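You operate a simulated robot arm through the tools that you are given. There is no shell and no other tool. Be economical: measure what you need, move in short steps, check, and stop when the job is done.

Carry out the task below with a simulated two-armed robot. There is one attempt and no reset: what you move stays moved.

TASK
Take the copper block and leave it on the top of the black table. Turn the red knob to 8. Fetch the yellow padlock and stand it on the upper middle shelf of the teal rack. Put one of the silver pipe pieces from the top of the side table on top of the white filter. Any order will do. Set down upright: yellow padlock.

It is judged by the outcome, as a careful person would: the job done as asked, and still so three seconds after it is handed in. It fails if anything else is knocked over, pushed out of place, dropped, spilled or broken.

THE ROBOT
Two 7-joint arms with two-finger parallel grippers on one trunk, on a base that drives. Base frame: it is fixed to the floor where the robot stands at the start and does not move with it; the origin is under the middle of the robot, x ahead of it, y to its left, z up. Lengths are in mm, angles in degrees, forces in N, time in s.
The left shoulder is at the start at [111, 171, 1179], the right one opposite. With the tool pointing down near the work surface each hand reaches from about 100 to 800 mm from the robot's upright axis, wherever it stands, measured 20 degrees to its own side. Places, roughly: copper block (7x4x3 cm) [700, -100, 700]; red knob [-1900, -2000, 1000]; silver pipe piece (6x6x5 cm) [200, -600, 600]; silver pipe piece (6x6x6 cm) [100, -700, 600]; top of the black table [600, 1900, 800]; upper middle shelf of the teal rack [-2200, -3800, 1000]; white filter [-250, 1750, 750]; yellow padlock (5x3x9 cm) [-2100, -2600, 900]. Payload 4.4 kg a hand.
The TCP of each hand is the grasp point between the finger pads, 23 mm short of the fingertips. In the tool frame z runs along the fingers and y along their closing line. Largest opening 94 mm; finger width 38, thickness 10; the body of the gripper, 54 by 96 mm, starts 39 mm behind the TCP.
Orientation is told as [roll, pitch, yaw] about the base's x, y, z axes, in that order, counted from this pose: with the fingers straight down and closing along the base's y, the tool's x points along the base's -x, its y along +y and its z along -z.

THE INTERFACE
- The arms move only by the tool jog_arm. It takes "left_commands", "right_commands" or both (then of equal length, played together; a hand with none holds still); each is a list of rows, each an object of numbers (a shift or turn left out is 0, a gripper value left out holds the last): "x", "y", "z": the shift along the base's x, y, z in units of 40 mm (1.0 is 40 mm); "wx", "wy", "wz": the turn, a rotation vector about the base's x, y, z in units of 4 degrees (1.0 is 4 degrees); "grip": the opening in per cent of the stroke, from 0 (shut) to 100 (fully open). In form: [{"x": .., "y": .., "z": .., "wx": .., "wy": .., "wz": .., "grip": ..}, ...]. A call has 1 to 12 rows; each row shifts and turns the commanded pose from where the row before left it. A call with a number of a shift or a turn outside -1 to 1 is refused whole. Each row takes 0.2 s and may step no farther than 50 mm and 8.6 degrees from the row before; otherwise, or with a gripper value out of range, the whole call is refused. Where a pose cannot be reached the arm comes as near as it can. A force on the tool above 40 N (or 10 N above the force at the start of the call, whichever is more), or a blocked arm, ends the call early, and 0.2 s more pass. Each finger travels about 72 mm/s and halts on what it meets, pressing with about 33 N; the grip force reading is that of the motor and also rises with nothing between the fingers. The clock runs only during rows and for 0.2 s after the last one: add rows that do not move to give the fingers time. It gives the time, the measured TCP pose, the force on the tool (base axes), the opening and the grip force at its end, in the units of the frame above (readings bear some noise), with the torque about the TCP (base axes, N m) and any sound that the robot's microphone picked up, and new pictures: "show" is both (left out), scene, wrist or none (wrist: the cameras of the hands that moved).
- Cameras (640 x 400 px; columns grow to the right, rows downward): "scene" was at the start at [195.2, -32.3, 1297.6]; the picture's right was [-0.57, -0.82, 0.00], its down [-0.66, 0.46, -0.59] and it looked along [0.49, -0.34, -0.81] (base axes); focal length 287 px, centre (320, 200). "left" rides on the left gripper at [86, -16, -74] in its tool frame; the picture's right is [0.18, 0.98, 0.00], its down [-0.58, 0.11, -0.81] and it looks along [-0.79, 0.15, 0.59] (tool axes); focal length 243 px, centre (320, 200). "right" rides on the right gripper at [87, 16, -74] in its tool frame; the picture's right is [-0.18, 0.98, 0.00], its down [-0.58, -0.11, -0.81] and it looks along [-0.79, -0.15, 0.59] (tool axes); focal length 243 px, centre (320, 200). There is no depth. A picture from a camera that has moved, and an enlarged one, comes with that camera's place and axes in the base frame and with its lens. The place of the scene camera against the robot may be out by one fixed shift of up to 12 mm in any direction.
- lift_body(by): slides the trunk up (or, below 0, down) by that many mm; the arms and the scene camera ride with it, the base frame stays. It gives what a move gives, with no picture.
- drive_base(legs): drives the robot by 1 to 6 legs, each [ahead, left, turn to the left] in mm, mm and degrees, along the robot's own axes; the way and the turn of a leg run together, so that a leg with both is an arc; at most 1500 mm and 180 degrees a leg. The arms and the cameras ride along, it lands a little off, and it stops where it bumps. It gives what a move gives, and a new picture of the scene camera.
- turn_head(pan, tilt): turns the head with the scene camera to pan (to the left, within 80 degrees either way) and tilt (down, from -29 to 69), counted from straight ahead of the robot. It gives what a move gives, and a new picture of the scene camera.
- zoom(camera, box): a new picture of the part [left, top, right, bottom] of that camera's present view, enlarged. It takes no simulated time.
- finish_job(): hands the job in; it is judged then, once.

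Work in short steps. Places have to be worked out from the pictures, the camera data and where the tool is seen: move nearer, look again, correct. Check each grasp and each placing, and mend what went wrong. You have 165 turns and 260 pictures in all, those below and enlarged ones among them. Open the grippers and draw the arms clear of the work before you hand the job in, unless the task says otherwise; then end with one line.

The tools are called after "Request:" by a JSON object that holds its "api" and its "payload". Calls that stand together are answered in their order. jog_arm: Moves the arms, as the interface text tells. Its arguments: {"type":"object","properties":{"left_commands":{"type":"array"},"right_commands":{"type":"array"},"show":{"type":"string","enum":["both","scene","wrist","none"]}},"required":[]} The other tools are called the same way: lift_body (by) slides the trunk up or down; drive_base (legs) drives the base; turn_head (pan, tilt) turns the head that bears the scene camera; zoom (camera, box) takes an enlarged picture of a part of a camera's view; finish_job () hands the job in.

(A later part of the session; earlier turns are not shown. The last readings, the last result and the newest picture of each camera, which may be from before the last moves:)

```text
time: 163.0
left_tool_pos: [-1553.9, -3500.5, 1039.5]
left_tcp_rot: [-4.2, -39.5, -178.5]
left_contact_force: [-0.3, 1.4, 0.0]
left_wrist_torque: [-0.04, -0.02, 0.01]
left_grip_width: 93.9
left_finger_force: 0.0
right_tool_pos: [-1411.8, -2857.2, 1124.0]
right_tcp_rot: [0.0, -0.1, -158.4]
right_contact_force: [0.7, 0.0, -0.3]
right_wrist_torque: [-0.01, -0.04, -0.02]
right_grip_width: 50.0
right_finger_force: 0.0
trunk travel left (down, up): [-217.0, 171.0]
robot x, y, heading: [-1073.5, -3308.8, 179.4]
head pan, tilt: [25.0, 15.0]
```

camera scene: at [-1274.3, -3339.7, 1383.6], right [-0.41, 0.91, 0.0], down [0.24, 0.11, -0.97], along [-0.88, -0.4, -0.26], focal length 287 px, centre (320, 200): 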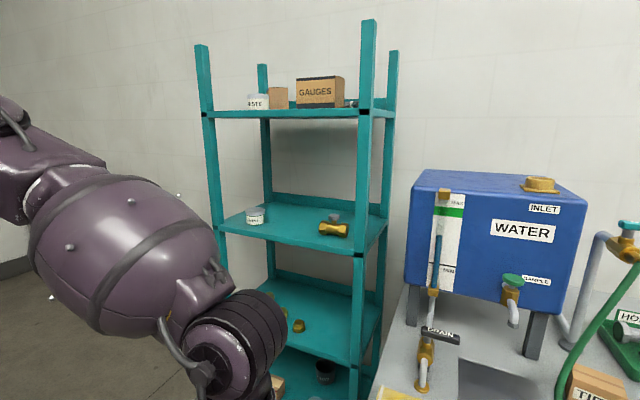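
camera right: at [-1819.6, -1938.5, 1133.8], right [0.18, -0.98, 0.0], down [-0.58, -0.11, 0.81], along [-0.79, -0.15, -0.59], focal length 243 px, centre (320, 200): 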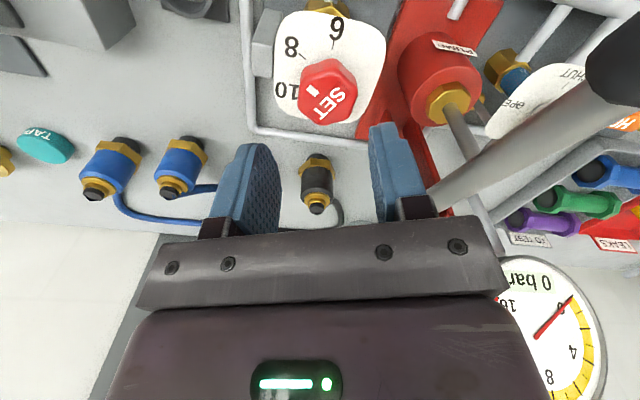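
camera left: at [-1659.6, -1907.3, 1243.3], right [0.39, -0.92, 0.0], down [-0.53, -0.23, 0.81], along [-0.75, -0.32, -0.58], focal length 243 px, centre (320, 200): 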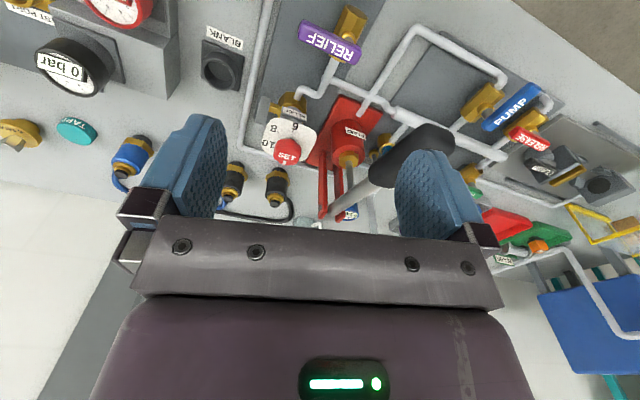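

Posture works. I remove the 4° roll, bring the hand inward and up, then go back toward the padlock.

Request:
{"api": "jog_arm", "payload": {"left_commands": [{"wx": -0.81, "wz": 0.67}, {"wy": 0.9, "y": 0.6, "z": 0.3}, {"wy": 0.5, "y": 0.6, "z": 0.3}, {"y": 0.6, "z": 0.3}, {"y": 0.6, "z": 0.3}, {"y": 0.6, "z": 0.3}], "show": "none"}}

Request:
{"api": "drive_base", "payload": {"legs": [[0, -740, 0], [150, 0, 0]]}}

Request:
{"api": "turn_head", "payload": {"pan": 15, "tilt": 30}}

```text
time: 164.4
left_tool_pos: [-1549.1, -3453.9, 1116.3]
left_tcp_rot: [-0.2, -45.2, -178.2]
left_contact_force: [-0.3, -0.2, 0.5]
left_wrist_torque: [0.03, -0.01, -0.01]
left_grip_width: 94.3
left_finger_force: 0.0
left hand out of reach, approached as far as the arm can: row 2, 3, 4, 5, 6
right_tool_pos: [-1410.9, -2857.0, 1123.9]
right_tcp_rot: [0.1, -0.1, -158.4]
right_contact_force: [0.3, -0.2, -0.6]
right_wrist_torque: [-0.01, -0.04, 0.04]
right_grip_width: 50.1
right_finger_force: 0.1
trunk travel left (down, up): [-217.0, 171.0]
robot x, y, heading: [-1075.9, -3313.0, 179.4]
head pan, tilt: [25.0, 15.0]
```

```text
time: 172.3
left_tool_pos: [-1694.1, -2718.1, 1115.4]
left_tcp_rot: [-0.2, -45.1, -177.6]
left_contact_force: [-0.3, -0.3, -1.2]
left_wrist_torque: [0.01, 0.01, -0.01]
left_grip_width: 94.0
left_finger_force: 0.2
right_tool_pos: [-1564.4, -2120.6, 1123.2]
right_tcp_rot: [0.0, -0.1, -157.8]
right_contact_force: [-0.6, 0.3, 0.1]
right_wrist_torque: [-0.02, 0.01, 0.01]
right_grip_width: 49.8
right_finger_force: 0.0
trunk travel left (down, up): [-217.0, 171.0]
robot x, y, heading: [-1220.6, -2570.3, -179.8]
head pan, tilt: [25.0, 15.0]
camera scene: at [-1421.0, -2601.7, 1383.5], right [-0.42, 0.91, 0.0], down [0.24, 0.11, -0.97], along [-0.87, -0.41, -0.26], focal length 287 px, centre (320, 200)
```

scene: 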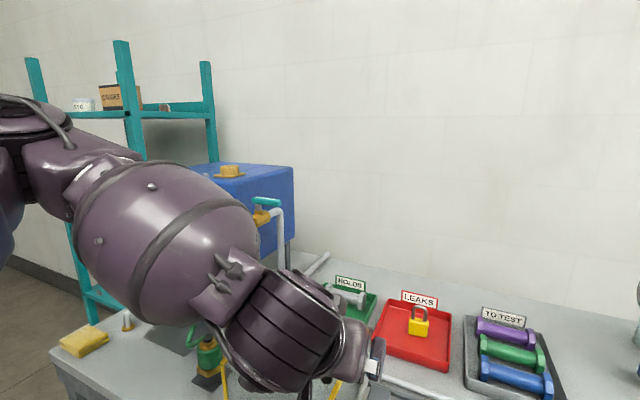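

```text
time: 173.1
left_tool_pos: [-1692.3, -2719.6, 1116.8]
left_tcp_rot: [-0.2, -45.2, -177.6]
left_contact_force: [0.1, -0.8, 0.2]
left_wrist_torque: [0.01, -0.02, 0.01]
left_grip_width: 94.0
left_finger_force: 0.1
right_tool_pos: [-1563.4, -2121.1, 1125.0]
right_tcp_rot: [0.1, -0.1, -157.7]
right_contact_force: [0.3, -0.5, 0.9]
right_wrist_torque: [0.02, 0.01, 0.03]
right_grip_width: 49.8
right_finger_force: 0.2
trunk travel left (down, up): [-217.0, 171.0]
robot x, y, heading: [-1217.1, -2573.4, -180.2]
head pan, tilt: [15.0, 30.0]
camera scene: at [-1422.5, -2585.7, 1359.5], right [-0.26, 0.97, 0.0], down [0.48, 0.13, -0.87], along [-0.84, -0.23, -0.5], focal length 287 px, centre (320, 200)
```

scene: 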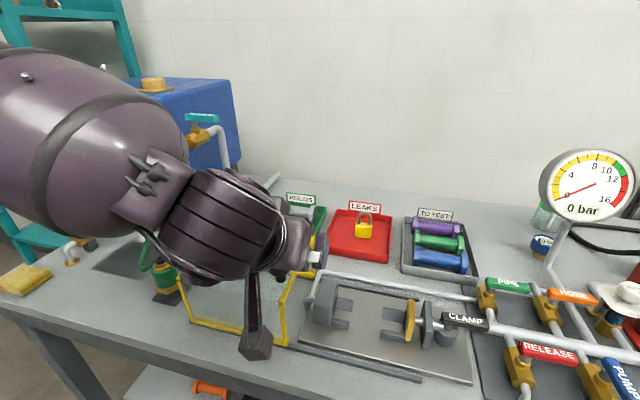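

Padlock confirmed at ≈[-2083,-2639,890]. I shift the base ahead 110 and right 80 so that the left hand lines up with it, then check with the wrist camera.

Request:
{"api": "drive_base", "payload": {"legs": [[105, -80, 0]]}}

Request:
{"api": "jog_arm", "payload": {"left_commands": [{"x": -0.7}, {"x": -0.7}, {"x": -0.7}, {"x": -0.7}], "show": "both"}}

```text
time: 174.4
left_tool_pos: [-1797.6, -2638.9, 1115.5]
left_tcp_rot: [-0.1, -45.0, -177.6]
left_contact_force: [0.4, -0.4, 0.4]
left_wrist_torque: [0.0, -0.03, -0.02]
left_grip_width: 93.7
left_finger_force: 0.0
right_tool_pos: [-1668.4, -2040.5, 1123.8]
right_tcp_rot: [-0.1, -0.1, -157.8]
right_contact_force: [0.3, 0.7, 0.5]
right_wrist_torque: [-0.01, 0.01, 0.0]
right_grip_width: 49.9
right_finger_force: 0.1
trunk travel left (down, up): [-217.0, 171.0]
robot x, y, heading: [-1326.1, -2492.6, -179.8]
head pan, tilt: [15.0, 30.0]
camera scene: at [-1527.7, -2505.1, 1359.3], right [-0.26, 0.97, 0.0], down [0.48, 0.13, -0.87], along [-0.84, -0.23, -0.5], focal length 287 px, centre (320, 200)
```

scene: 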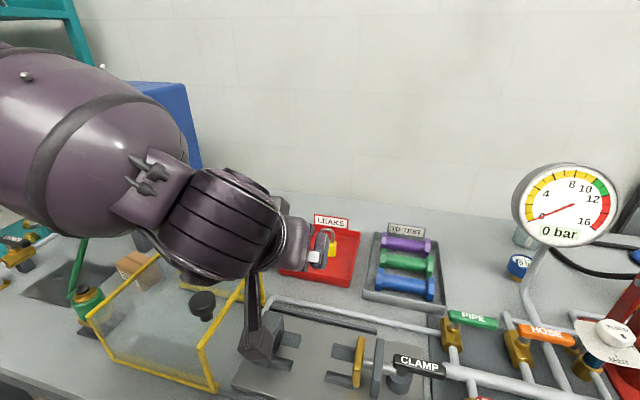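

```text
time: 175.4
left_tool_pos: [-1883.0, -2657.1, 1124.6]
left_tcp_rot: [-0.2, -45.3, -177.6]
left_contact_force: [0.6, -0.3, 0.2]
left_wrist_torque: [0.03, 0.02, 0.01]
left_grip_width: 93.9
left_finger_force: 0.2
left hand out of reach, approached as far as the arm can: row 2, 3, 4
right_tool_pos: [-1666.0, -2041.2, 1124.7]
right_tcp_rot: [0.0, -0.1, -157.7]
right_contact_force: [0.4, 0.7, -0.7]
right_wrist_torque: [0.03, -0.01, 0.02]
right_grip_width: 49.9
right_finger_force: 0.0
trunk travel left (down, up): [-217.0, 171.0]
robot x, y, heading: [-1322.0, -2493.4, -179.9]
head pan, tilt: [15.0, 30.0]
camera scene: at [-1526.6, -2506.0, 1359.5], right [-0.26, 0.97, 0.0], down [0.48, 0.13, -0.87], along [-0.84, -0.23, -0.5], focal length 287 px, centre (320, 200)
camera left: at [-1770.9, -2636.2, 1117.0], right [0.17, -0.98, -0.13], down [0.17, -0.11, 0.98], along [-0.97, -0.19, 0.14], focal length 243 px, centre (320, 200)
```

scene: 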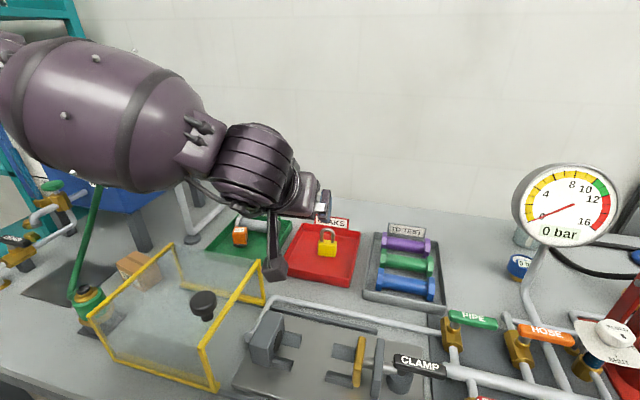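
left: 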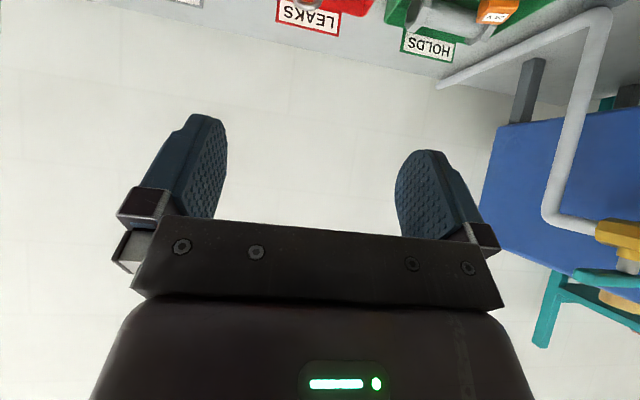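

I continue forward and down at a safe height over the clamp fixture toward the tray.

Request:
{"api": "jog_arm", "payload": {"left_commands": [{"x": -0.4, "y": 0.1, "z": -0.7}, {"x": -0.4, "y": 0.1, "z": -0.7}, {"x": -0.4, "y": 0.1, "z": -0.7}, {"x": -0.4, "y": 0.1, "z": -0.6}], "show": "both"}}

```text
time: 176.4
left_tool_pos: [-1919.1, -2702.6, 1052.1]
left_tcp_rot: [-0.2, -45.2, -177.6]
left_contact_force: [-1.4, 1.0, -0.4]
left_wrist_torque: [-0.02, -0.02, -0.02]
left_grip_width: 94.0
left_finger_force: 0.1
left hand out of reach, approached as far as the arm can: row 1, 2, 3, 4
right_tool_pos: [-1667.7, -2040.1, 1123.9]
right_tcp_rot: [0.0, -0.1, -157.9]
right_contact_force: [-0.2, 0.0, 0.6]
right_wrist_torque: [-0.01, 0.0, 0.04]
right_grip_width: 49.8
right_finger_force: 0.1
trunk travel left (down, up): [-217.0, 171.0]
robot x, y, heading: [-1322.9, -2489.4, -179.8]
head pan, tilt: [15.0, 30.0]
camera scene: at [-1527.2, -2505.9, 1359.3], right [-0.26, 0.97, 0.0], down [0.48, 0.13, -0.87], along [-0.84, -0.23, -0.5], focal length 287 px, centre (320, 200)
camera left: at [-1806.2, -2681.9, 1044.2], right [0.17, -0.98, -0.13], down [0.17, -0.11, 0.98], along [-0.97, -0.19, 0.14], focal length 243 px, centre (320, 200)
```

scene: 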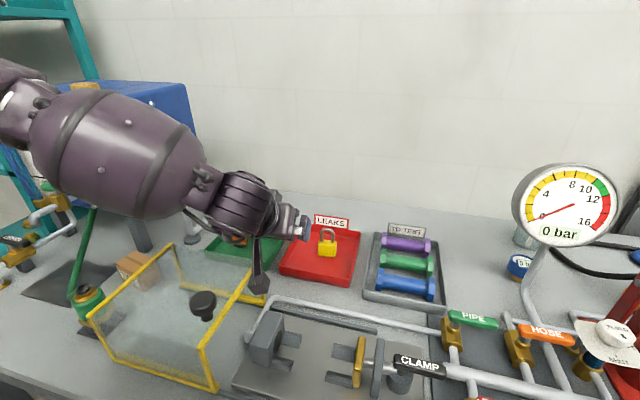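
left: 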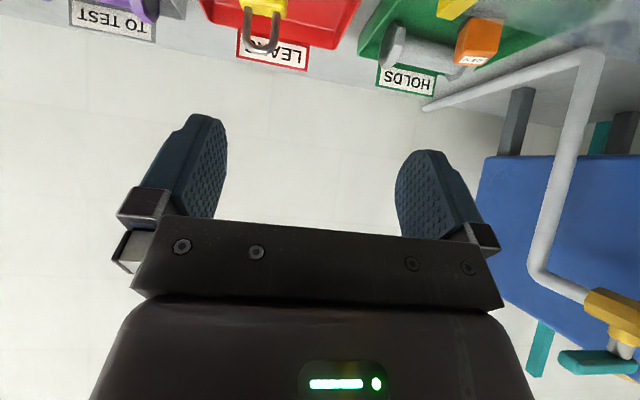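

Request:
{"api": "zoom", "payload": {"camera": "scene", "box": [270, 205, 370, 295]}}

Request:
{"api": "zoom", "payload": {"camera": "left", "box": [190, 0, 370, 80]}}

```text
4.44 times, centred on (320, 250) of scene
camera zoom: at [-1527.2, -2505.9, 1359.3], right [-0.26, 0.97, 0.0], down [0.48, 0.13, -0.87], along [-0.84, -0.23, -0.5], focal length 1277 px, centre (320, -22)
```

zoom: 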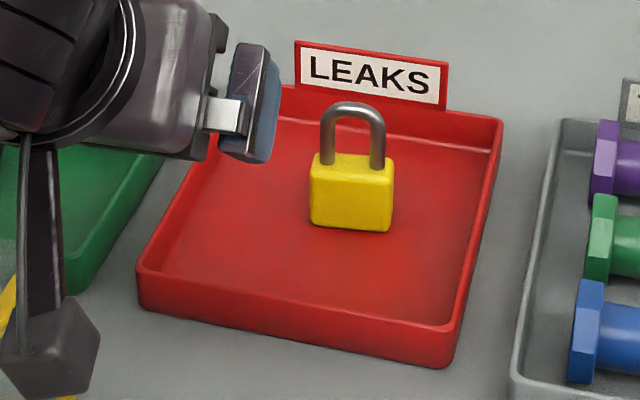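

```text
3.56 times, centred on (280, 40) of left
camera zoom: at [-1806.2, -2681.9, 1044.2], right [0.17, -0.98, -0.13], down [0.17, -0.11, 0.98], along [-0.97, -0.19, 0.14], focal length 863 px, centre (462, 769)
```

zoom: 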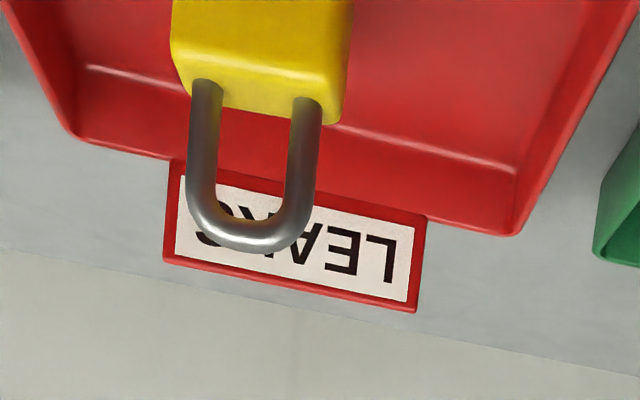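

The padlock stands with its face toward +x, ≈48 mm wide along y — good for a closing along y. The arm prefers targets further to its left, so I shift the base right ~130 mm (hand raised first).

Request:
{"api": "jog_arm", "payload": {"left_commands": [{"z": 0.5, "x": 0.5}, {"z": 0.5, "x": 0.5}], "right_commands": [{"x": 0.5, "z": 0.3}, {"x": 0.5, "z": 0.3}], "show": "none"}}

Request:
{"api": "drive_base", "payload": {"legs": [[0, -140, 0]]}}

Request:
{"api": "jog_arm", "payload": {"left_commands": [{"x": -0.5, "y": -0.2, "z": -0.6}, {"x": -0.5, "y": -0.2, "z": -0.6}, {"x": -0.5, "y": -0.2, "z": -0.6}, {"x": -0.5, "y": -0.2, "z": -0.6}], "show": "both"}}

```text
time: 177.0
left_tool_pos: [-1878.1, -2702.7, 1094.6]
left_tcp_rot: [0.0, -45.3, -177.7]
left_contact_force: [0.0, 0.1, 0.5]
left_wrist_torque: [0.0, 0.0, 0.0]
left_grip_width: 93.9
left_finger_force: 0.1
right_tool_pos: [-1626.7, -2039.5, 1147.6]
right_tcp_rot: [0.0, -0.1, -157.9]
right_contact_force: [0.1, 0.2, 0.0]
right_wrist_torque: [-0.01, 0.02, 0.01]
right_grip_width: 49.9
right_finger_force: 0.0
trunk travel left (down, up): [-217.0, 171.0]
robot x, y, heading: [-1322.5, -2491.6, -179.7]
head pan, tilt: [15.0, 30.0]
```

```text
time: 178.9
left_tool_pos: [-1881.9, -2560.0, 1092.4]
left_tcp_rot: [-0.3, -45.2, -177.9]
left_contact_force: [-0.3, 0.0, -0.6]
left_wrist_torque: [-0.02, -0.02, -0.03]
left_grip_width: 94.0
left_finger_force: 0.0
right_tool_pos: [-1627.5, -1899.4, 1148.0]
right_tcp_rot: [0.0, -0.2, -157.9]
right_contact_force: [0.8, 0.1, 0.3]
right_wrist_torque: [-0.01, 0.02, 0.0]
right_grip_width: 49.8
right_finger_force: 0.0
trunk travel left (down, up): [-217.0, 171.0]
robot x, y, heading: [-1325.5, -2351.2, 179.9]
head pan, tilt: [15.0, 30.0]
camera scene: at [-1527.2, -2364.8, 1359.4], right [-0.26, 0.97, 0.0], down [0.48, 0.13, -0.87], along [-0.84, -0.22, -0.5], focal length 287 px, centre (320, 200)
```

scene: 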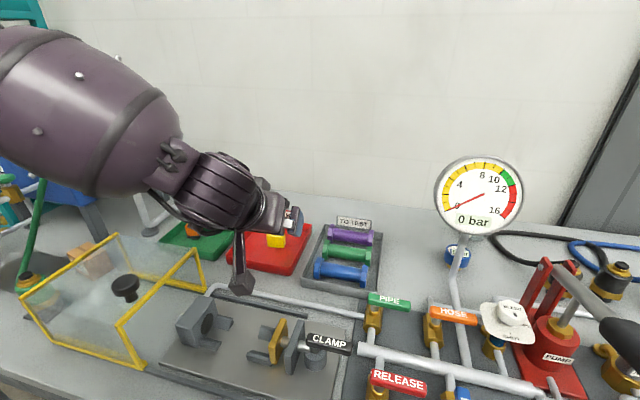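

```text
time: 179.9
left_tool_pos: [-1949.6, -2612.5, 1012.7]
left_tcp_rot: [-0.3, -45.3, -177.8]
left_contact_force: [-0.5, -0.7, 0.5]
left_wrist_torque: [0.03, -0.03, -0.01]
left_grip_width: 94.1
left_finger_force: 0.1
left hand out of reach, approached as far as the arm can: row 3, 4
right_tool_pos: [-1627.4, -1898.9, 1148.3]
right_tcp_rot: [-0.1, -0.1, -157.9]
right_contact_force: [0.7, 0.0, -0.4]
right_wrist_torque: [0.01, 0.02, -0.02]
right_grip_width: 49.8
right_finger_force: 0.1
trunk travel left (down, up): [-217.0, 171.0]
robot x, y, heading: [-1318.2, -2353.9, 180.1]
head pan, tilt: [15.0, 30.0]
camera scene: at [-1527.2, -2365.5, 1359.4], right [-0.26, 0.97, 0.0], down [0.48, 0.13, -0.87], along [-0.84, -0.22, -0.5], focal length 287 px, centre (320, 200)
camera left: at [-1836.3, -2592.3, 1003.3], right [0.17, -0.98, -0.13], down [0.17, -0.11, 0.98], along [-0.97, -0.18, 0.14], focal length 243 px, centre (320, 200)
```

scene: 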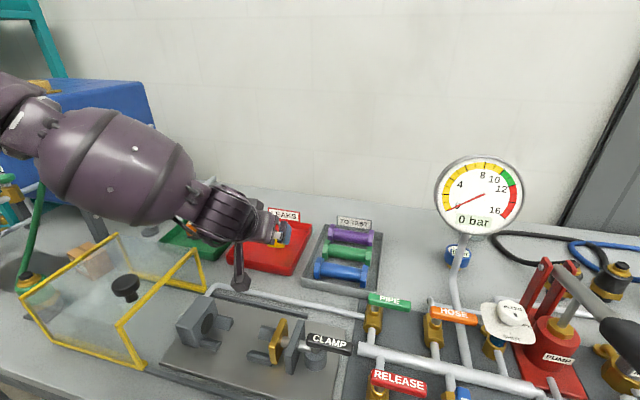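
left: 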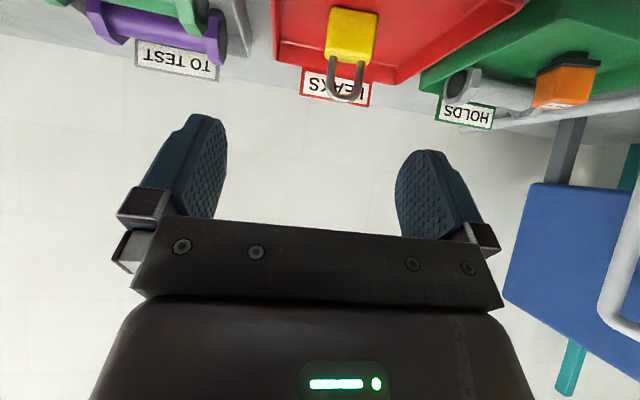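

The arm stops short again at this yaw. As with the right arm, I test whether turning the hand inward (negative yaw) frees the reach.

Request:
{"api": "jog_arm", "payload": {"left_commands": [{"wz": -1}, {"wz": -1}, {"wz": -1}, {"wz": -1}, {"wz": -1}, {"wz": -1}, {"x": -0.6}, {"x": -0.6}, {"x": -0.6}], "show": "scene"}}

```text
time: 181.9
left_tool_pos: [-2007.3, -2618.4, 1026.2]
left_tcp_rot: [-0.2, -45.1, 158.2]
left_contact_force: [-0.5, -0.1, 0.4]
left_wrist_torque: [0.01, -0.01, 0.02]
left_grip_width: 93.9
left_finger_force: 0.0
left hand out of reach, approached as far as the arm can: row 8, 9
right_tool_pos: [-1627.6, -1899.1, 1148.3]
right_tcp_rot: [0.0, -0.1, -157.9]
right_contact_force: [-0.2, -0.1, -0.2]
right_wrist_torque: [0.0, -0.01, -0.03]
right_grip_width: 49.7
right_finger_force: 0.1
trunk travel left (down, up): [-217.0, 171.0]
robot x, y, heading: [-1326.3, -2351.9, 180.4]
head pan, tilt: [15.0, 30.0]
camera scene: at [-1527.2, -2365.2, 1359.4], right [-0.26, 0.97, 0.0], down [0.48, 0.13, -0.87], along [-0.84, -0.22, -0.5], focal length 287 px, centre (320, 200)
```

scene: 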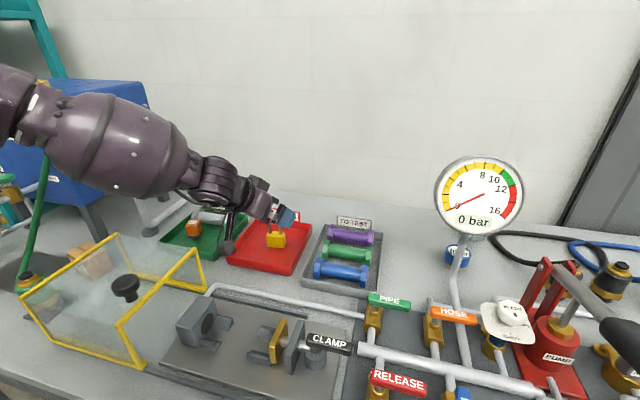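

Yes, negative yaw frees it. Better: have the fingers point sideways (toward +y and down), closing along x across the padlock's 3 cm thickness – a natural pose for this arm. I turn the hand further by −64° while up high.

Request:
{"api": "jog_arm", "payload": {"left_commands": [{"wz": -1, "z": 0.2, "y": -0.1}, {"wz": -1, "z": 0.2, "y": -0.1}, {"wz": -1, "z": 0.2, "y": -0.1}, {"wz": -1, "z": 0.2, "y": -0.1}, {"wz": -1}, {"wz": -1}, {"wz": -1}, {"wz": -1}, {"wz": -1}, {"wz": -1}, {"wz": -1}, {"wz": -1}], "show": "none"}}

Request:
{"api": "jog_arm", "payload": {"left_commands": [{"wz": -1}, {"wz": -1}, {"wz": -1}, {"wz": -1}], "show": "both"}}

```text
time: 184.5
left_tool_pos: [-1884.3, -2502.5, 1015.2]
left_tcp_rot: [1.5, -44.8, 117.8]
left_contact_force: [0.0, 0.5, 0.1]
left_wrist_torque: [-0.03, 0.01, 0.01]
left_grip_width: 94.2
left_finger_force: 0.1
left hand out of reach, approached as far as the arm can: row 2, 3, 5, 6, 7, 8, 9, 10, 11, 12
right_tool_pos: [-1627.6, -1899.4, 1146.6]
right_tcp_rot: [0.0, -0.1, -157.9]
right_contact_force: [0.0, 0.8, 0.5]
right_wrist_torque: [0.0, -0.02, -0.02]
right_grip_width: 49.9
right_finger_force: 0.0
trunk travel left (down, up): [-217.0, 171.0]
robot x, y, heading: [-1326.7, -2351.2, 180.0]
head pan, tilt: [15.0, 30.0]
```

```text
time: 185.5
left_tool_pos: [-1871.2, -2489.0, 1018.2]
left_tcp_rot: [2.8, -45.2, 113.4]
left_contact_force: [0.5, -0.3, 0.4]
left_wrist_torque: [-0.02, 0.01, -0.03]
left_grip_width: 93.7
left_finger_force: 0.2
left hand out of reach, approached as far as the arm can: row 1, 2, 3, 4
right_tool_pos: [-1627.9, -1899.3, 1148.2]
right_tcp_rot: [0.0, -0.1, -158.0]
right_contact_force: [-1.0, 0.5, -0.4]
right_wrist_torque: [0.03, -0.02, 0.01]
right_grip_width: 49.7
right_finger_force: 0.0
trunk travel left (down, up): [-217.0, 171.0]
robot x, y, heading: [-1325.1, -2348.4, 180.2]
head pan, tilt: [15.0, 30.0]
camera scene: at [-1527.1, -2365.2, 1359.4], right [-0.26, 0.97, 0.0], down [0.48, 0.13, -0.87], along [-0.84, -0.22, -0.5], focal length 287 px, centre (320, 200)
camera left: at [-1807.5, -2585.4, 1008.7], right [-0.83, -0.54, -0.1], down [0.0, -0.18, 0.98], along [-0.55, 0.82, 0.15], focal length 243 px, centre (320, 200)
```

scene: 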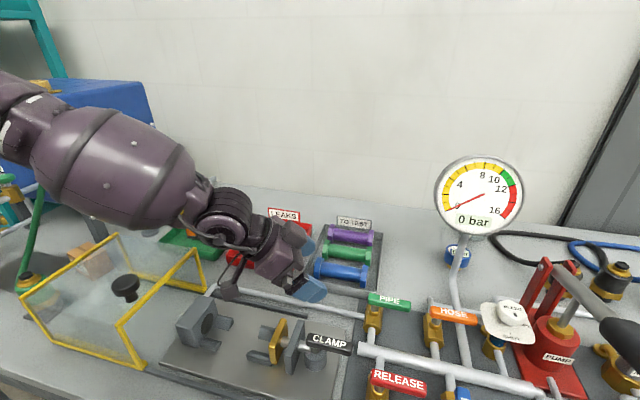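
left: 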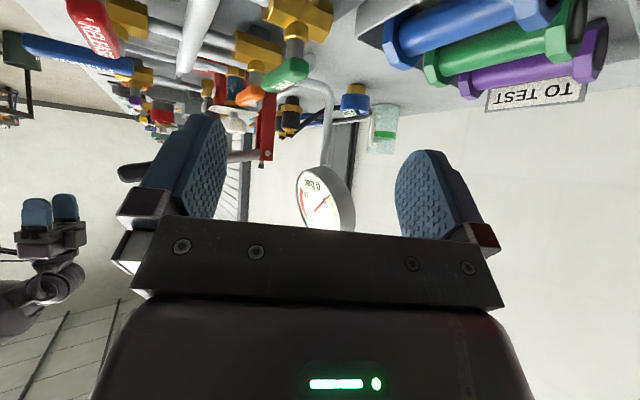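

The tilted pose is too restrictive here. I'll use a vertical hand instead (as in the first grasp, which reached well). First un-tilt the left hand at height.

Request:
{"api": "jog_arm", "payload": {"left_commands": [{"wx": -0.863, "wy": -0.366, "z": 0.5}, {"wx": -0.863, "wy": -0.366, "z": 0.5}, {"wx": -0.863, "wy": -0.366, "z": 0.3}, {"wx": -0.863, "wy": -0.366}, {"wx": -0.863, "wy": -0.366}, {"wx": -0.863, "wy": -0.366}, {"wx": -0.863, "wy": -0.366}, {"wx": -0.863, "wy": -0.366}, {"wx": -0.863, "wy": -0.366}, {"wx": -0.863, "wy": -0.366}, {"wx": -0.863, "wy": -0.366}, {"wx": -0.863, "wy": -0.366}], "show": "scene"}}

```text
time: 188.1
left_tool_pos: [-1805.0, -2518.6, 1080.3]
left_tcp_rot: [3.3, -0.2, 113.5]
left_contact_force: [-0.5, 0.6, 0.2]
left_wrist_torque: [0.0, 0.0, -0.01]
left_grip_width: 93.9
left_finger_force: 0.1
left hand out of reach, approached as far as the arm can: row 1, 2, 3, 5, 6, 7, 8, 9, 10, 11, 12
right_tool_pos: [-1626.6, -1899.8, 1147.5]
right_tcp_rot: [0.1, -0.1, -158.0]
right_contact_force: [0.2, -0.2, -0.5]
right_wrist_torque: [-0.01, 0.0, 0.02]
right_grip_width: 49.4
right_finger_force: 0.1
trunk travel left (down, up): [-217.0, 171.0]
robot x, y, heading: [-1323.8, -2346.9, 180.2]
head pan, tilt: [15.0, 30.0]
camera scene: at [-1527.1, -2365.3, 1359.4], right [-0.26, 0.97, 0.0], down [0.48, 0.13, -0.87], along [-0.84, -0.22, -0.5], focal length 287 px, centre (320, 200)
```

scene: 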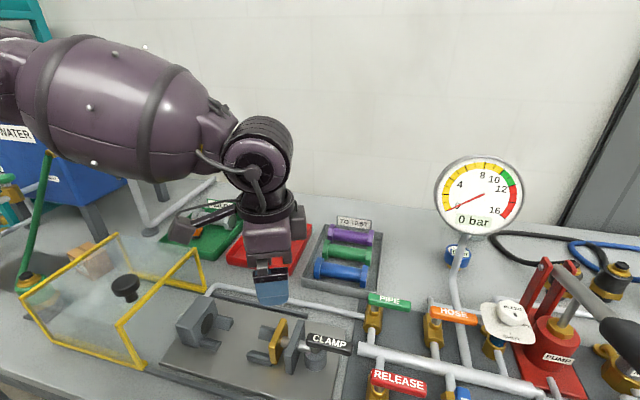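

Vertical now. I creep the base ahead 60 mm and move the hand toward the padlock at height, turning to yaw ≈94°.

Request:
{"api": "drive_base", "payload": {"legs": [[60, 0, 0]]}}

Request:
{"api": "jog_arm", "payload": {"left_commands": [{"x": -0.6, "y": -0.3, "wz": -0.6}, {"x": -0.6, "y": -0.3, "wz": -0.6}, {"x": -0.6, "y": -0.3, "wz": -0.6}, {"x": -0.6, "y": -0.3, "wz": -0.6}, {"x": -0.6, "y": -0.3, "wz": -0.6}, {"x": -0.6, "y": -0.3, "wz": -0.6}, {"x": -0.6, "y": -0.3, "wz": -0.6}], "show": "both"}}

```text
time: 189.2
left_tool_pos: [-1851.3, -2518.7, 1080.3]
left_tcp_rot: [3.3, -0.3, 113.3]
left_contact_force: [-0.1, -0.4, -0.2]
left_wrist_torque: [0.02, 0.06, 0.0]
left_grip_width: 94.0
left_finger_force: 0.0
right_tool_pos: [-1670.7, -1900.2, 1147.5]
right_tcp_rot: [0.0, -0.2, -158.2]
right_contact_force: [0.4, 0.0, 0.5]
right_wrist_torque: [-0.01, 0.03, 0.02]
right_grip_width: 49.8
right_finger_force: 0.1
trunk travel left (down, up): [-217.0, 171.0]
robot x, y, heading: [-1372.9, -2354.9, 179.6]
head pan, tilt: [15.0, 30.0]
stopped in leg 1: the robot was blocked; the commanded pose is now the measured one
camera scene: at [-1572.2, -2366.2, 1359.6], right [-0.26, 0.97, 0.0], down [0.48, 0.13, -0.87], along [-0.84, -0.22, -0.5], focal length 287 px, centre (320, 200)
```

scene: 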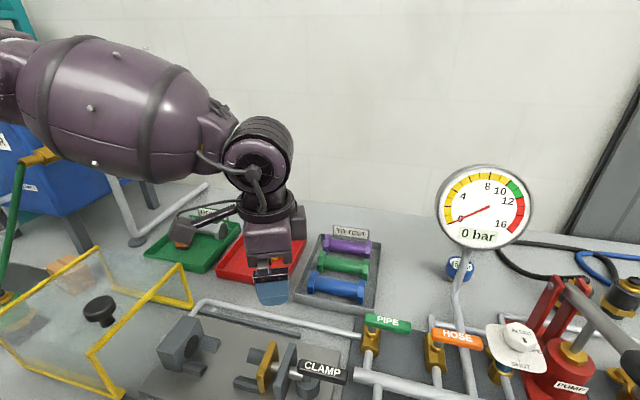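

```text
time: 190.8
left_tool_pos: [-1786.6, -2524.5, 1017.6]
left_tcp_rot: [5.0, -0.3, 98.9]
left_contact_force: [-0.7, 0.4, -0.7]
left_wrist_torque: [-0.01, 0.0, -0.01]
left_grip_width: 94.1
left_finger_force: 0.1
left hand out of reach, approached as far as the arm can: row 1, 2, 3, 4, 5, 6, 7
right_tool_pos: [-1673.0, -1900.5, 1148.3]
right_tcp_rot: [0.0, -0.2, -158.1]
right_contact_force: [0.8, 1.0, 0.2]
right_wrist_torque: [-0.02, -0.02, -0.01]
right_grip_width: 49.8
right_finger_force: 0.1
trunk travel left (down, up): [-217.0, 171.0]
robot x, y, heading: [-1372.2, -2357.9, 179.9]
head pan, tilt: [15.0, 30.0]
camera scene: at [-1574.0, -2366.2, 1359.3], right [-0.26, 0.97, 0.0], down [0.48, 0.13, -0.87], along [-0.84, -0.22, -0.5], focal length 287 px, centre (320, 200)
camera left: at [-1750.1, -2606.8, 1090.3], right [-0.94, -0.33, 0.08], down [-0.13, 0.56, 0.82], along [-0.32, 0.76, -0.57], focal length 243 px, centre (320, 200)
```

scene: 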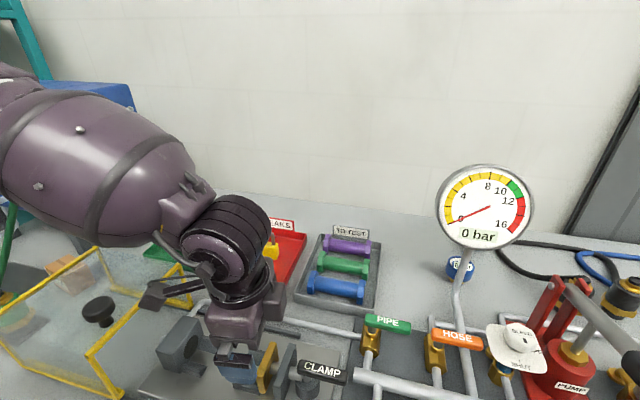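
left: 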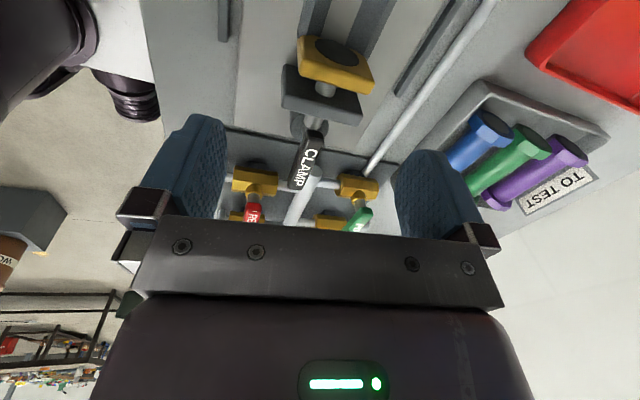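

The base touched the bench at x≈-1373, and this arm's yaw window doesn't fit. The right arm worked well for the knob at ahead≈590, right≈435 with yaw offset +20…+88; with the base heading 225° that fits the padlock (closing along x). I back off, raise the trunk, and re-pose the base.

Request:
{"api": "drive_base", "payload": {"legs": [[-170, 0, 0]]}}

Request:
{"api": "lift_body", "payload": {"by": 60}}

Request:
{"api": "drive_base", "payload": {"legs": [[0, 170, 0], [0, 0, 45]]}}

Request:
{"api": "turn_head", "payload": {"pan": -35, "tilt": 30}}

```text
time: 192.2
left_tool_pos: [-1613.0, -2526.4, 1018.7]
left_tcp_rot: [4.9, -0.3, 99.0]
left_contact_force: [0.9, -0.3, 0.8]
left_wrist_torque: [0.02, 0.02, 0.0]
left_grip_width: 94.2
left_finger_force: 0.1
right_tool_pos: [-1501.8, -1901.9, 1147.6]
right_tcp_rot: [-0.2, -0.2, -158.0]
right_contact_force: [-0.3, -0.3, 0.0]
right_wrist_torque: [-0.02, 0.03, 0.0]
right_grip_width: 49.7
right_finger_force: 0.0
trunk travel left (down, up): [-217.0, 171.0]
robot x, y, heading: [-1200.6, -2352.1, 179.8]
head pan, tilt: [15.0, 30.0]
camera scene: at [-1401.3, -2366.9, 1359.4], right [-0.26, 0.97, 0.0], down [0.48, 0.13, -0.87], along [-0.84, -0.22, -0.5], focal length 287 px, centre (320, 200)
```

scene: 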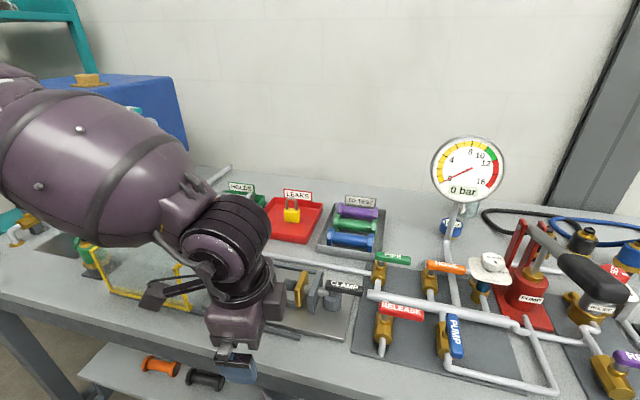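

```text
time: 193.2
left_tool_pos: [-1604.1, -2525.6, 1117.9]
left_tcp_rot: [11.5, -1.4, 99.0]
left_contact_force: [-0.6, -1.1, 0.1]
left_wrist_torque: [-0.01, -0.03, 0.02]
left_grip_width: 94.1
left_finger_force: 0.1
right_tool_pos: [-1502.9, -1901.2, 1207.2]
right_tcp_rot: [0.1, -0.2, -157.9]
right_contact_force: [0.4, -0.3, -0.7]
right_wrist_torque: [-0.01, -0.01, 0.01]
right_grip_width: 49.9
right_finger_force: 0.0
trunk travel left (down, up): [-277.0, 111.0]
robot x, y, heading: [-1199.1, -2355.1, 179.9]
head pan, tilt: [15.0, 30.0]
```

```text
time: 197.4
left_tool_pos: [-1366.4, -2930.4, 1118.7]
left_tcp_rot: [11.6, -1.4, 143.6]
left_contact_force: [0.5, -0.2, -0.1]
left_wrist_torque: [0.0, -0.02, 0.03]
left_grip_width: 94.3
left_finger_force: 0.0
right_tool_pos: [-1732.9, -2413.9, 1206.5]
right_tcp_rot: [0.0, -0.1, -113.5]
right_contact_force: [0.5, -0.7, 0.4]
right_wrist_torque: [-0.01, 0.0, 0.0]
right_grip_width: 49.7
right_finger_force: 0.1
trunk travel left (down, up): [-277.0, 111.0]
robot x, y, heading: [-1198.2, -2524.6, -135.5]
head pan, tilt: [15.0, 30.0]
camera scene: at [-1300.1, -2644.5, 1423.1], right [-0.86, 0.51, 0.0], down [0.25, 0.43, -0.87], along [-0.44, -0.75, -0.5], focal length 287 px, centre (320, 200)
```

scene: 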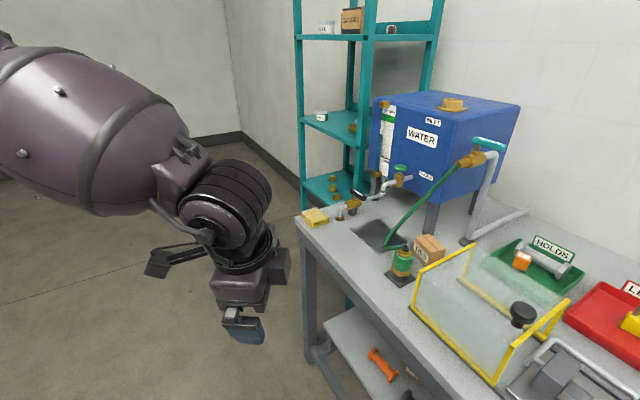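

```text
time: 198.6
left_tool_pos: [-1367.3, -2931.5, 1118.4]
left_tcp_rot: [11.7, -1.5, 143.5]
left_contact_force: [0.2, 0.0, -0.4]
left_wrist_torque: [-0.02, -0.02, 0.01]
left_grip_width: 94.1
left_finger_force: 0.0
right_tool_pos: [-1732.7, -2413.9, 1207.3]
right_tcp_rot: [0.0, -0.2, -113.3]
right_contact_force: [-0.2, -0.2, 0.9]
right_wrist_torque: [0.02, 0.0, -0.01]
right_grip_width: 49.9
right_finger_force: 0.0
trunk travel left (down, up): [-277.0, 111.0]
robot x, y, heading: [-1201.2, -2521.4, -135.5]
head pan, tilt: [-35.0, 30.0]
camera scene: at [-1343.4, -2581.3, 1423.1], right [-0.16, 0.99, 0.0], down [0.49, 0.08, -0.87], along [-0.85, -0.14, -0.5], focal length 287 px, centre (320, 200)
```

scene: 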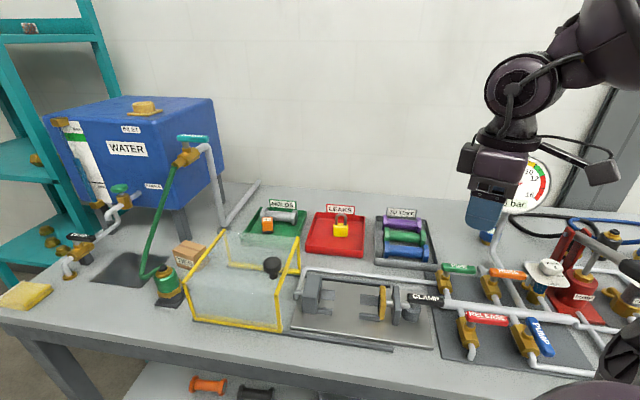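

The view is excellent. Drive in diagonally 125 mm toward −x, then move the right hand over the padlock at height with yaw −86°.

Request:
{"api": "drive_base", "payload": {"legs": [[89, -88, 0]]}}

Request:
{"api": "jog_arm", "payload": {"right_commands": [{"x": -0.6, "y": -0.6, "z": -0.3, "wz": 0.85, "grip": 100}, {"x": -0.6, "y": -0.6, "z": -0.3, "wz": 0.85}, {"x": -0.6, "y": -0.6, "z": -0.3, "wz": 0.85}, {"x": -0.6, "y": -0.6, "z": -0.3, "wz": 0.85}, {"x": -0.6, "y": -0.6, "z": -0.3, "wz": 0.85}, {"x": -0.6, "y": -0.6, "z": -0.3, "wz": 0.85}, {"x": -0.6, "y": -0.6, "z": -0.3, "wz": 0.85}, {"x": -0.6, "y": -0.6, "z": -0.3, "wz": 0.85}], "show": "both"}}

```text
time: 199.9
left_tool_pos: [-1454.7, -2929.4, 1118.1]
left_tcp_rot: [11.6, -1.4, 143.6]
left_contact_force: [-0.5, 0.7, 0.2]
left_wrist_torque: [-0.02, 0.01, 0.0]
left_grip_width: 94.1
left_finger_force: 0.1
right_tool_pos: [-1821.1, -2413.6, 1207.7]
right_tcp_rot: [-0.1, -0.2, -113.4]
right_contact_force: [0.8, 0.1, 0.7]
right_wrist_torque: [-0.03, 0.01, 0.04]
right_grip_width: 49.7
right_finger_force: 0.0
trunk travel left (down, up): [-277.0, 111.0]
robot x, y, heading: [-1285.1, -2528.1, -135.4]
head pan, tilt: [-35.0, 30.0]
stopped in leg 1: the robot was blocked; the commanded pose is now the measured one
camera scene: at [-1431.7, -2580.7, 1423.0], right [-0.16, 0.99, 0.0], down [0.49, 0.08, -0.87], along [-0.85, -0.14, -0.5], focal length 287 px, centre (320, 200)
```

scene: 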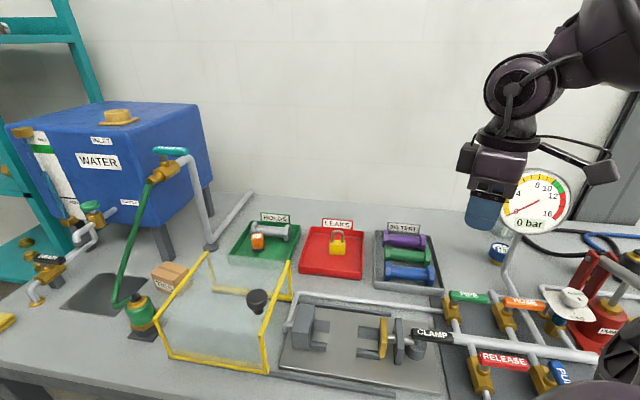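

```text
time: 201.7
left_tool_pos: [-1455.9, -2929.0, 1117.7]
left_tcp_rot: [11.4, -1.4, 143.7]
left_contact_force: [-1.1, 0.8, -0.3]
left_wrist_torque: [0.01, -0.05, -0.01]
left_grip_width: 94.0
left_finger_force: 0.0
right_tool_pos: [-2015.2, -2606.0, 1109.3]
right_tcp_rot: [0.1, -0.2, -86.1]
right_contact_force: [0.1, -1.2, -0.1]
right_wrist_torque: [0.02, 0.01, 0.0]
right_grip_width: 94.0
right_finger_force: 0.1
trunk travel left (down, up): [-277.0, 111.0]
robot x, y, heading: [-1286.8, -2521.1, -135.6]
head pan, tilt: [-35.0, 30.0]
camera scene: at [-1433.3, -2581.4, 1422.8], right [-0.16, 0.99, 0.0], down [0.49, 0.08, -0.87], along [-0.85, -0.14, -0.5], focal length 287 px, centre (320, 200)
camera right: at [-2003.1, -2518.3, 1184.0], right [0.99, -0.12, 0.0], down [-0.07, -0.58, 0.81], along [-0.09, -0.8, -0.59], focal length 243 px, centre (320, 200)
```

scene: 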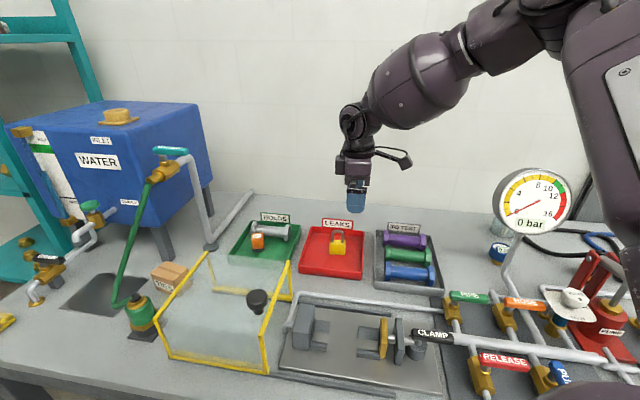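
right: 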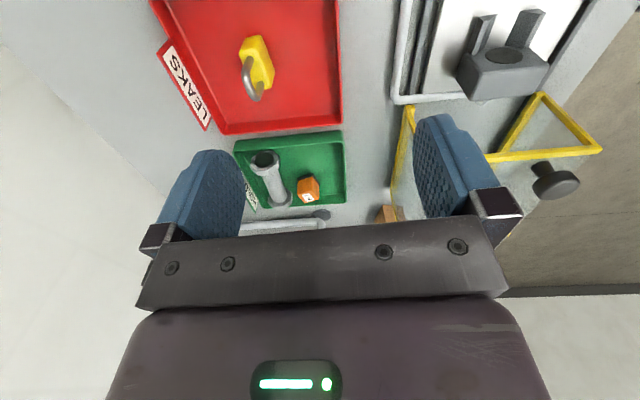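

Reach is fine here; padlock confirmed at ≈[-2085,-2638]. I back the base off 10 mm from the bench, lower the trunk, and bring the hand above the padlock.

Request:
{"api": "drive_base", "payload": {"legs": [[-10, 10, 0]]}}

Request:
{"api": "lift_body", "payload": {"by": -60}}

Request:
{"api": "jog_arm", "payload": {"right_commands": [{"x": -0.7, "y": -0.35}, {"x": -0.7, "y": -0.35}, {"x": -0.5, "z": -0.3}], "show": "both"}}

```text
time: 202.5
left_tool_pos: [-1441.7, -2930.3, 1117.3]
left_tcp_rot: [11.6, -1.4, 143.6]
left_contact_force: [-0.1, -0.7, -0.3]
left_wrist_torque: [-0.01, -0.01, 0.01]
left_grip_width: 94.0
left_finger_force: 0.2
right_tool_pos: [-2000.1, -2604.4, 1108.9]
right_tcp_rot: [0.0, -0.2, -86.2]
right_contact_force: [-0.4, -0.1, 0.0]
right_wrist_torque: [0.01, 0.02, 0.02]
right_grip_width: 93.7
right_finger_force: 0.0
trunk travel left (down, up): [-277.0, 111.0]
robot x, y, heading: [-1275.0, -2519.6, -135.4]
head pan, tilt: [-35.0, 30.0]
camera scene: at [-1418.2, -2580.9, 1423.0], right [-0.16, 0.99, 0.0], down [0.49, 0.08, -0.87], along [-0.85, -0.14, -0.5], focal length 287 px, centre (320, 200)
```

scene: 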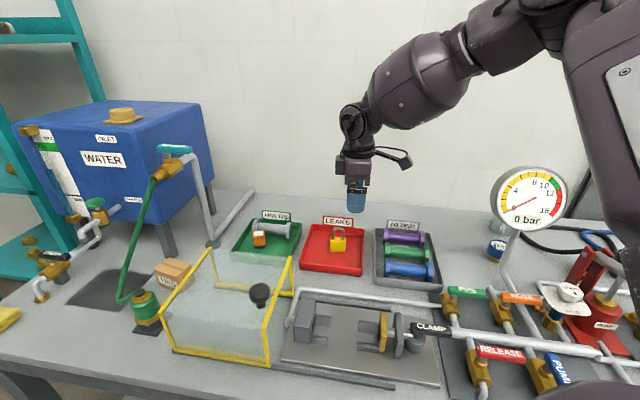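

```text
time: 203.5
left_tool_pos: [-1441.7, -2928.6, 1059.6]
left_tcp_rot: [11.7, -1.6, 143.6]
left_contact_force: [0.8, 0.8, 0.7]
left_wrist_torque: [0.02, -0.01, -0.02]
left_grip_width: 93.8
left_finger_force: 0.0
right_tool_pos: [-1999.0, -2604.6, 1051.2]
right_tcp_rot: [0.0, -0.2, -86.2]
right_contact_force: [0.5, 0.0, -0.4]
right_wrist_torque: [0.01, 0.03, -0.02]
right_grip_width: 94.0
right_finger_force: 0.1
trunk travel left (down, up): [-217.0, 171.0]
robot x, y, heading: [-1271.6, -2523.6, -135.4]
head pan, tilt: [-35.0, 30.0]
```

```text
time: 204.3
left_tool_pos: [-1442.0, -2929.3, 1057.8]
left_tcp_rot: [11.6, -1.4, 143.6]
left_contact_force: [0.1, 0.0, -0.9]
left_wrist_torque: [-0.01, 0.04, -0.01]
left_grip_width: 94.1
left_finger_force: 0.1
right_tool_pos: [-2075.8, -2632.1, 1036.5]
right_tcp_rot: [0.2, -0.2, -86.2]
right_contact_force: [0.7, 0.1, -0.2]
right_wrist_torque: [0.0, 0.01, -0.01]
right_grip_width: 93.8
right_finger_force: 0.1
trunk travel left (down, up): [-217.0, 171.0]
robot x, y, heading: [-1270.8, -2522.1, -135.6]
head pan, tilt: [-35.0, 30.0]
camera scene: at [-1447.8, -2608.4, 1359.1], right [-0.16, 0.99, 0.0], down [0.49, 0.08, -0.87], along [-0.85, -0.14, -0.5], focal length 287 px, centre (320, 200)
camera right: at [-2064.1, -2544.4, 1111.8], right [0.99, -0.12, 0.0], down [-0.07, -0.58, 0.81], along [-0.09, -0.8, -0.59], focal length 243 px, centre (320, 200)
```

scene: 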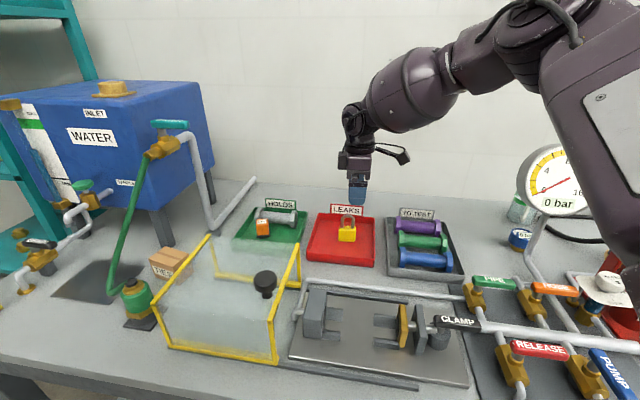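
right: 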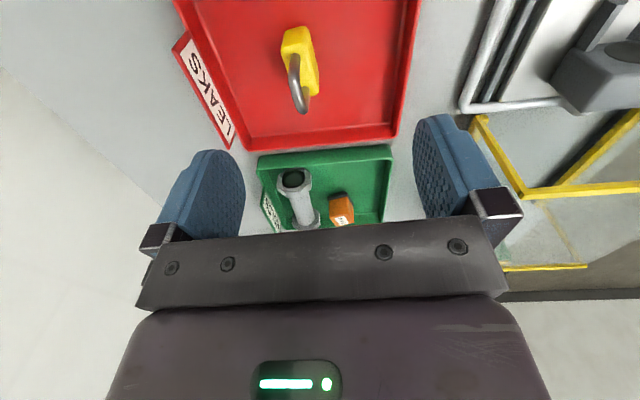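

Request:
{"api": "zoom", "payload": {"camera": "right", "box": [240, 0, 380, 130]}}

```text
3.08 times, centred on (310, 65) of right
camera zoom: at [-2064.1, -2544.4, 1111.8], right [0.99, -0.12, 0.0], down [-0.07, -0.58, 0.81], along [-0.09, -0.8, -0.59], focal length 746 px, centre (351, 615)
```

zoom: 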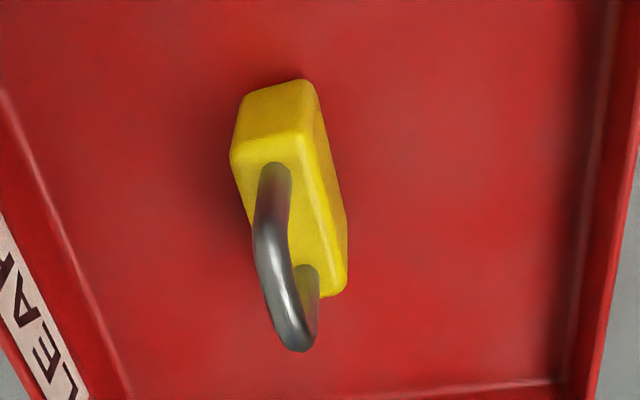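

Padlock's long axis is at ≈95° (matches my yaw); centre ≈[-2092,-2644]. I shift and descend partway with the open fingers straddling it, then look again.

Request:
{"api": "jog_arm", "payload": {"right_commands": [{"x": -0.4, "y": -0.25}, {"z": -0.5}, {"z": -0.5}, {"z": -0.3}], "show": "both"}}

Request:
{"api": "zoom", "payload": {"camera": "scene", "box": [300, 150, 420, 270]}}

```text
time: 205.3
left_tool_pos: [-1441.1, -2930.6, 1059.2]
left_tcp_rot: [11.6, -1.4, 143.7]
left_contact_force: [0.5, 1.3, -0.3]
left_wrist_torque: [-0.03, -0.03, 0.02]
left_grip_width: 94.1
left_finger_force: 0.0
right_tool_pos: [-2073.4, -2626.8, 998.8]
right_tcp_rot: [0.0, -0.2, -86.2]
right_contact_force: [0.1, 0.6, -0.1]
right_wrist_torque: [0.01, -0.04, 0.03]
right_grip_width: 94.1
right_finger_force: 0.1
right hand out of reach, approached as far as the arm can: row 1, 2, 3, 4
trunk travel left (down, up): [-217.0, 171.0]
robot x, y, heading: [-1273.4, -2523.0, -135.1]
head pan, tilt: [-35.0, 30.0]
camera scene: at [-1446.4, -2608.4, 1359.4], right [-0.16, 0.99, 0.0], down [0.49, 0.08, -0.87], along [-0.85, -0.14, -0.5], focal length 287 px, centre (320, 200)
camera right: at [-2062.5, -2538.8, 1073.4], right [0.99, -0.12, 0.0], down [-0.07, -0.58, 0.81], along [-0.1, -0.8, -0.59], focal length 243 px, centre (320, 200)
```

scene: 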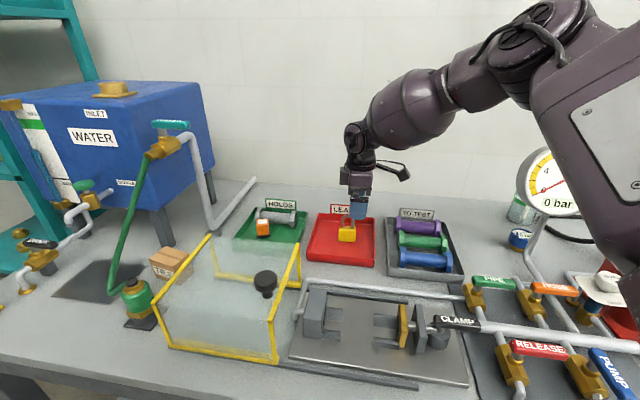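
right: 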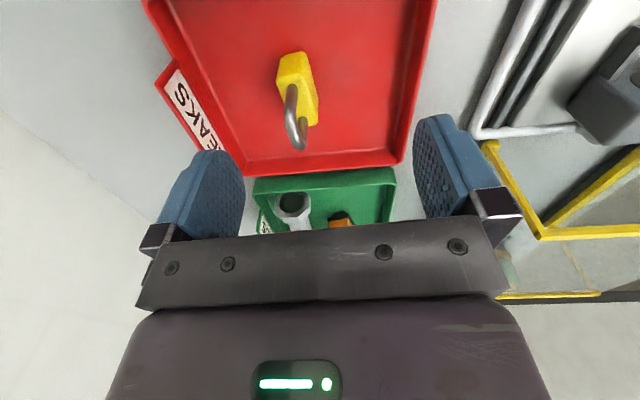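

```text
3.33 times, centred on (360, 210) of scene
camera zoom: at [-1446.4, -2608.4, 1359.4], right [-0.16, 0.99, 0.0], down [0.49, 0.08, -0.87], along [-0.85, -0.14, -0.5], focal length 957 px, centre (187, 167)
```

zoom: 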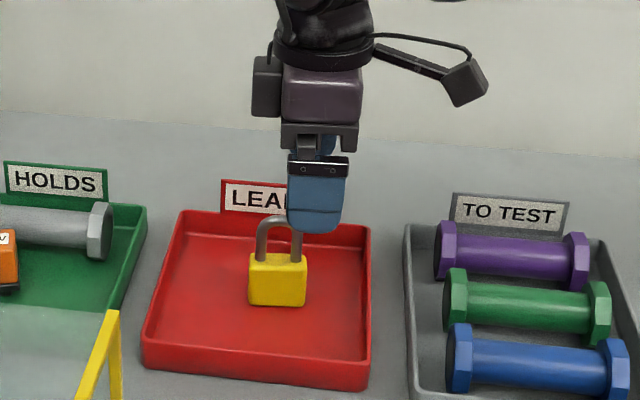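

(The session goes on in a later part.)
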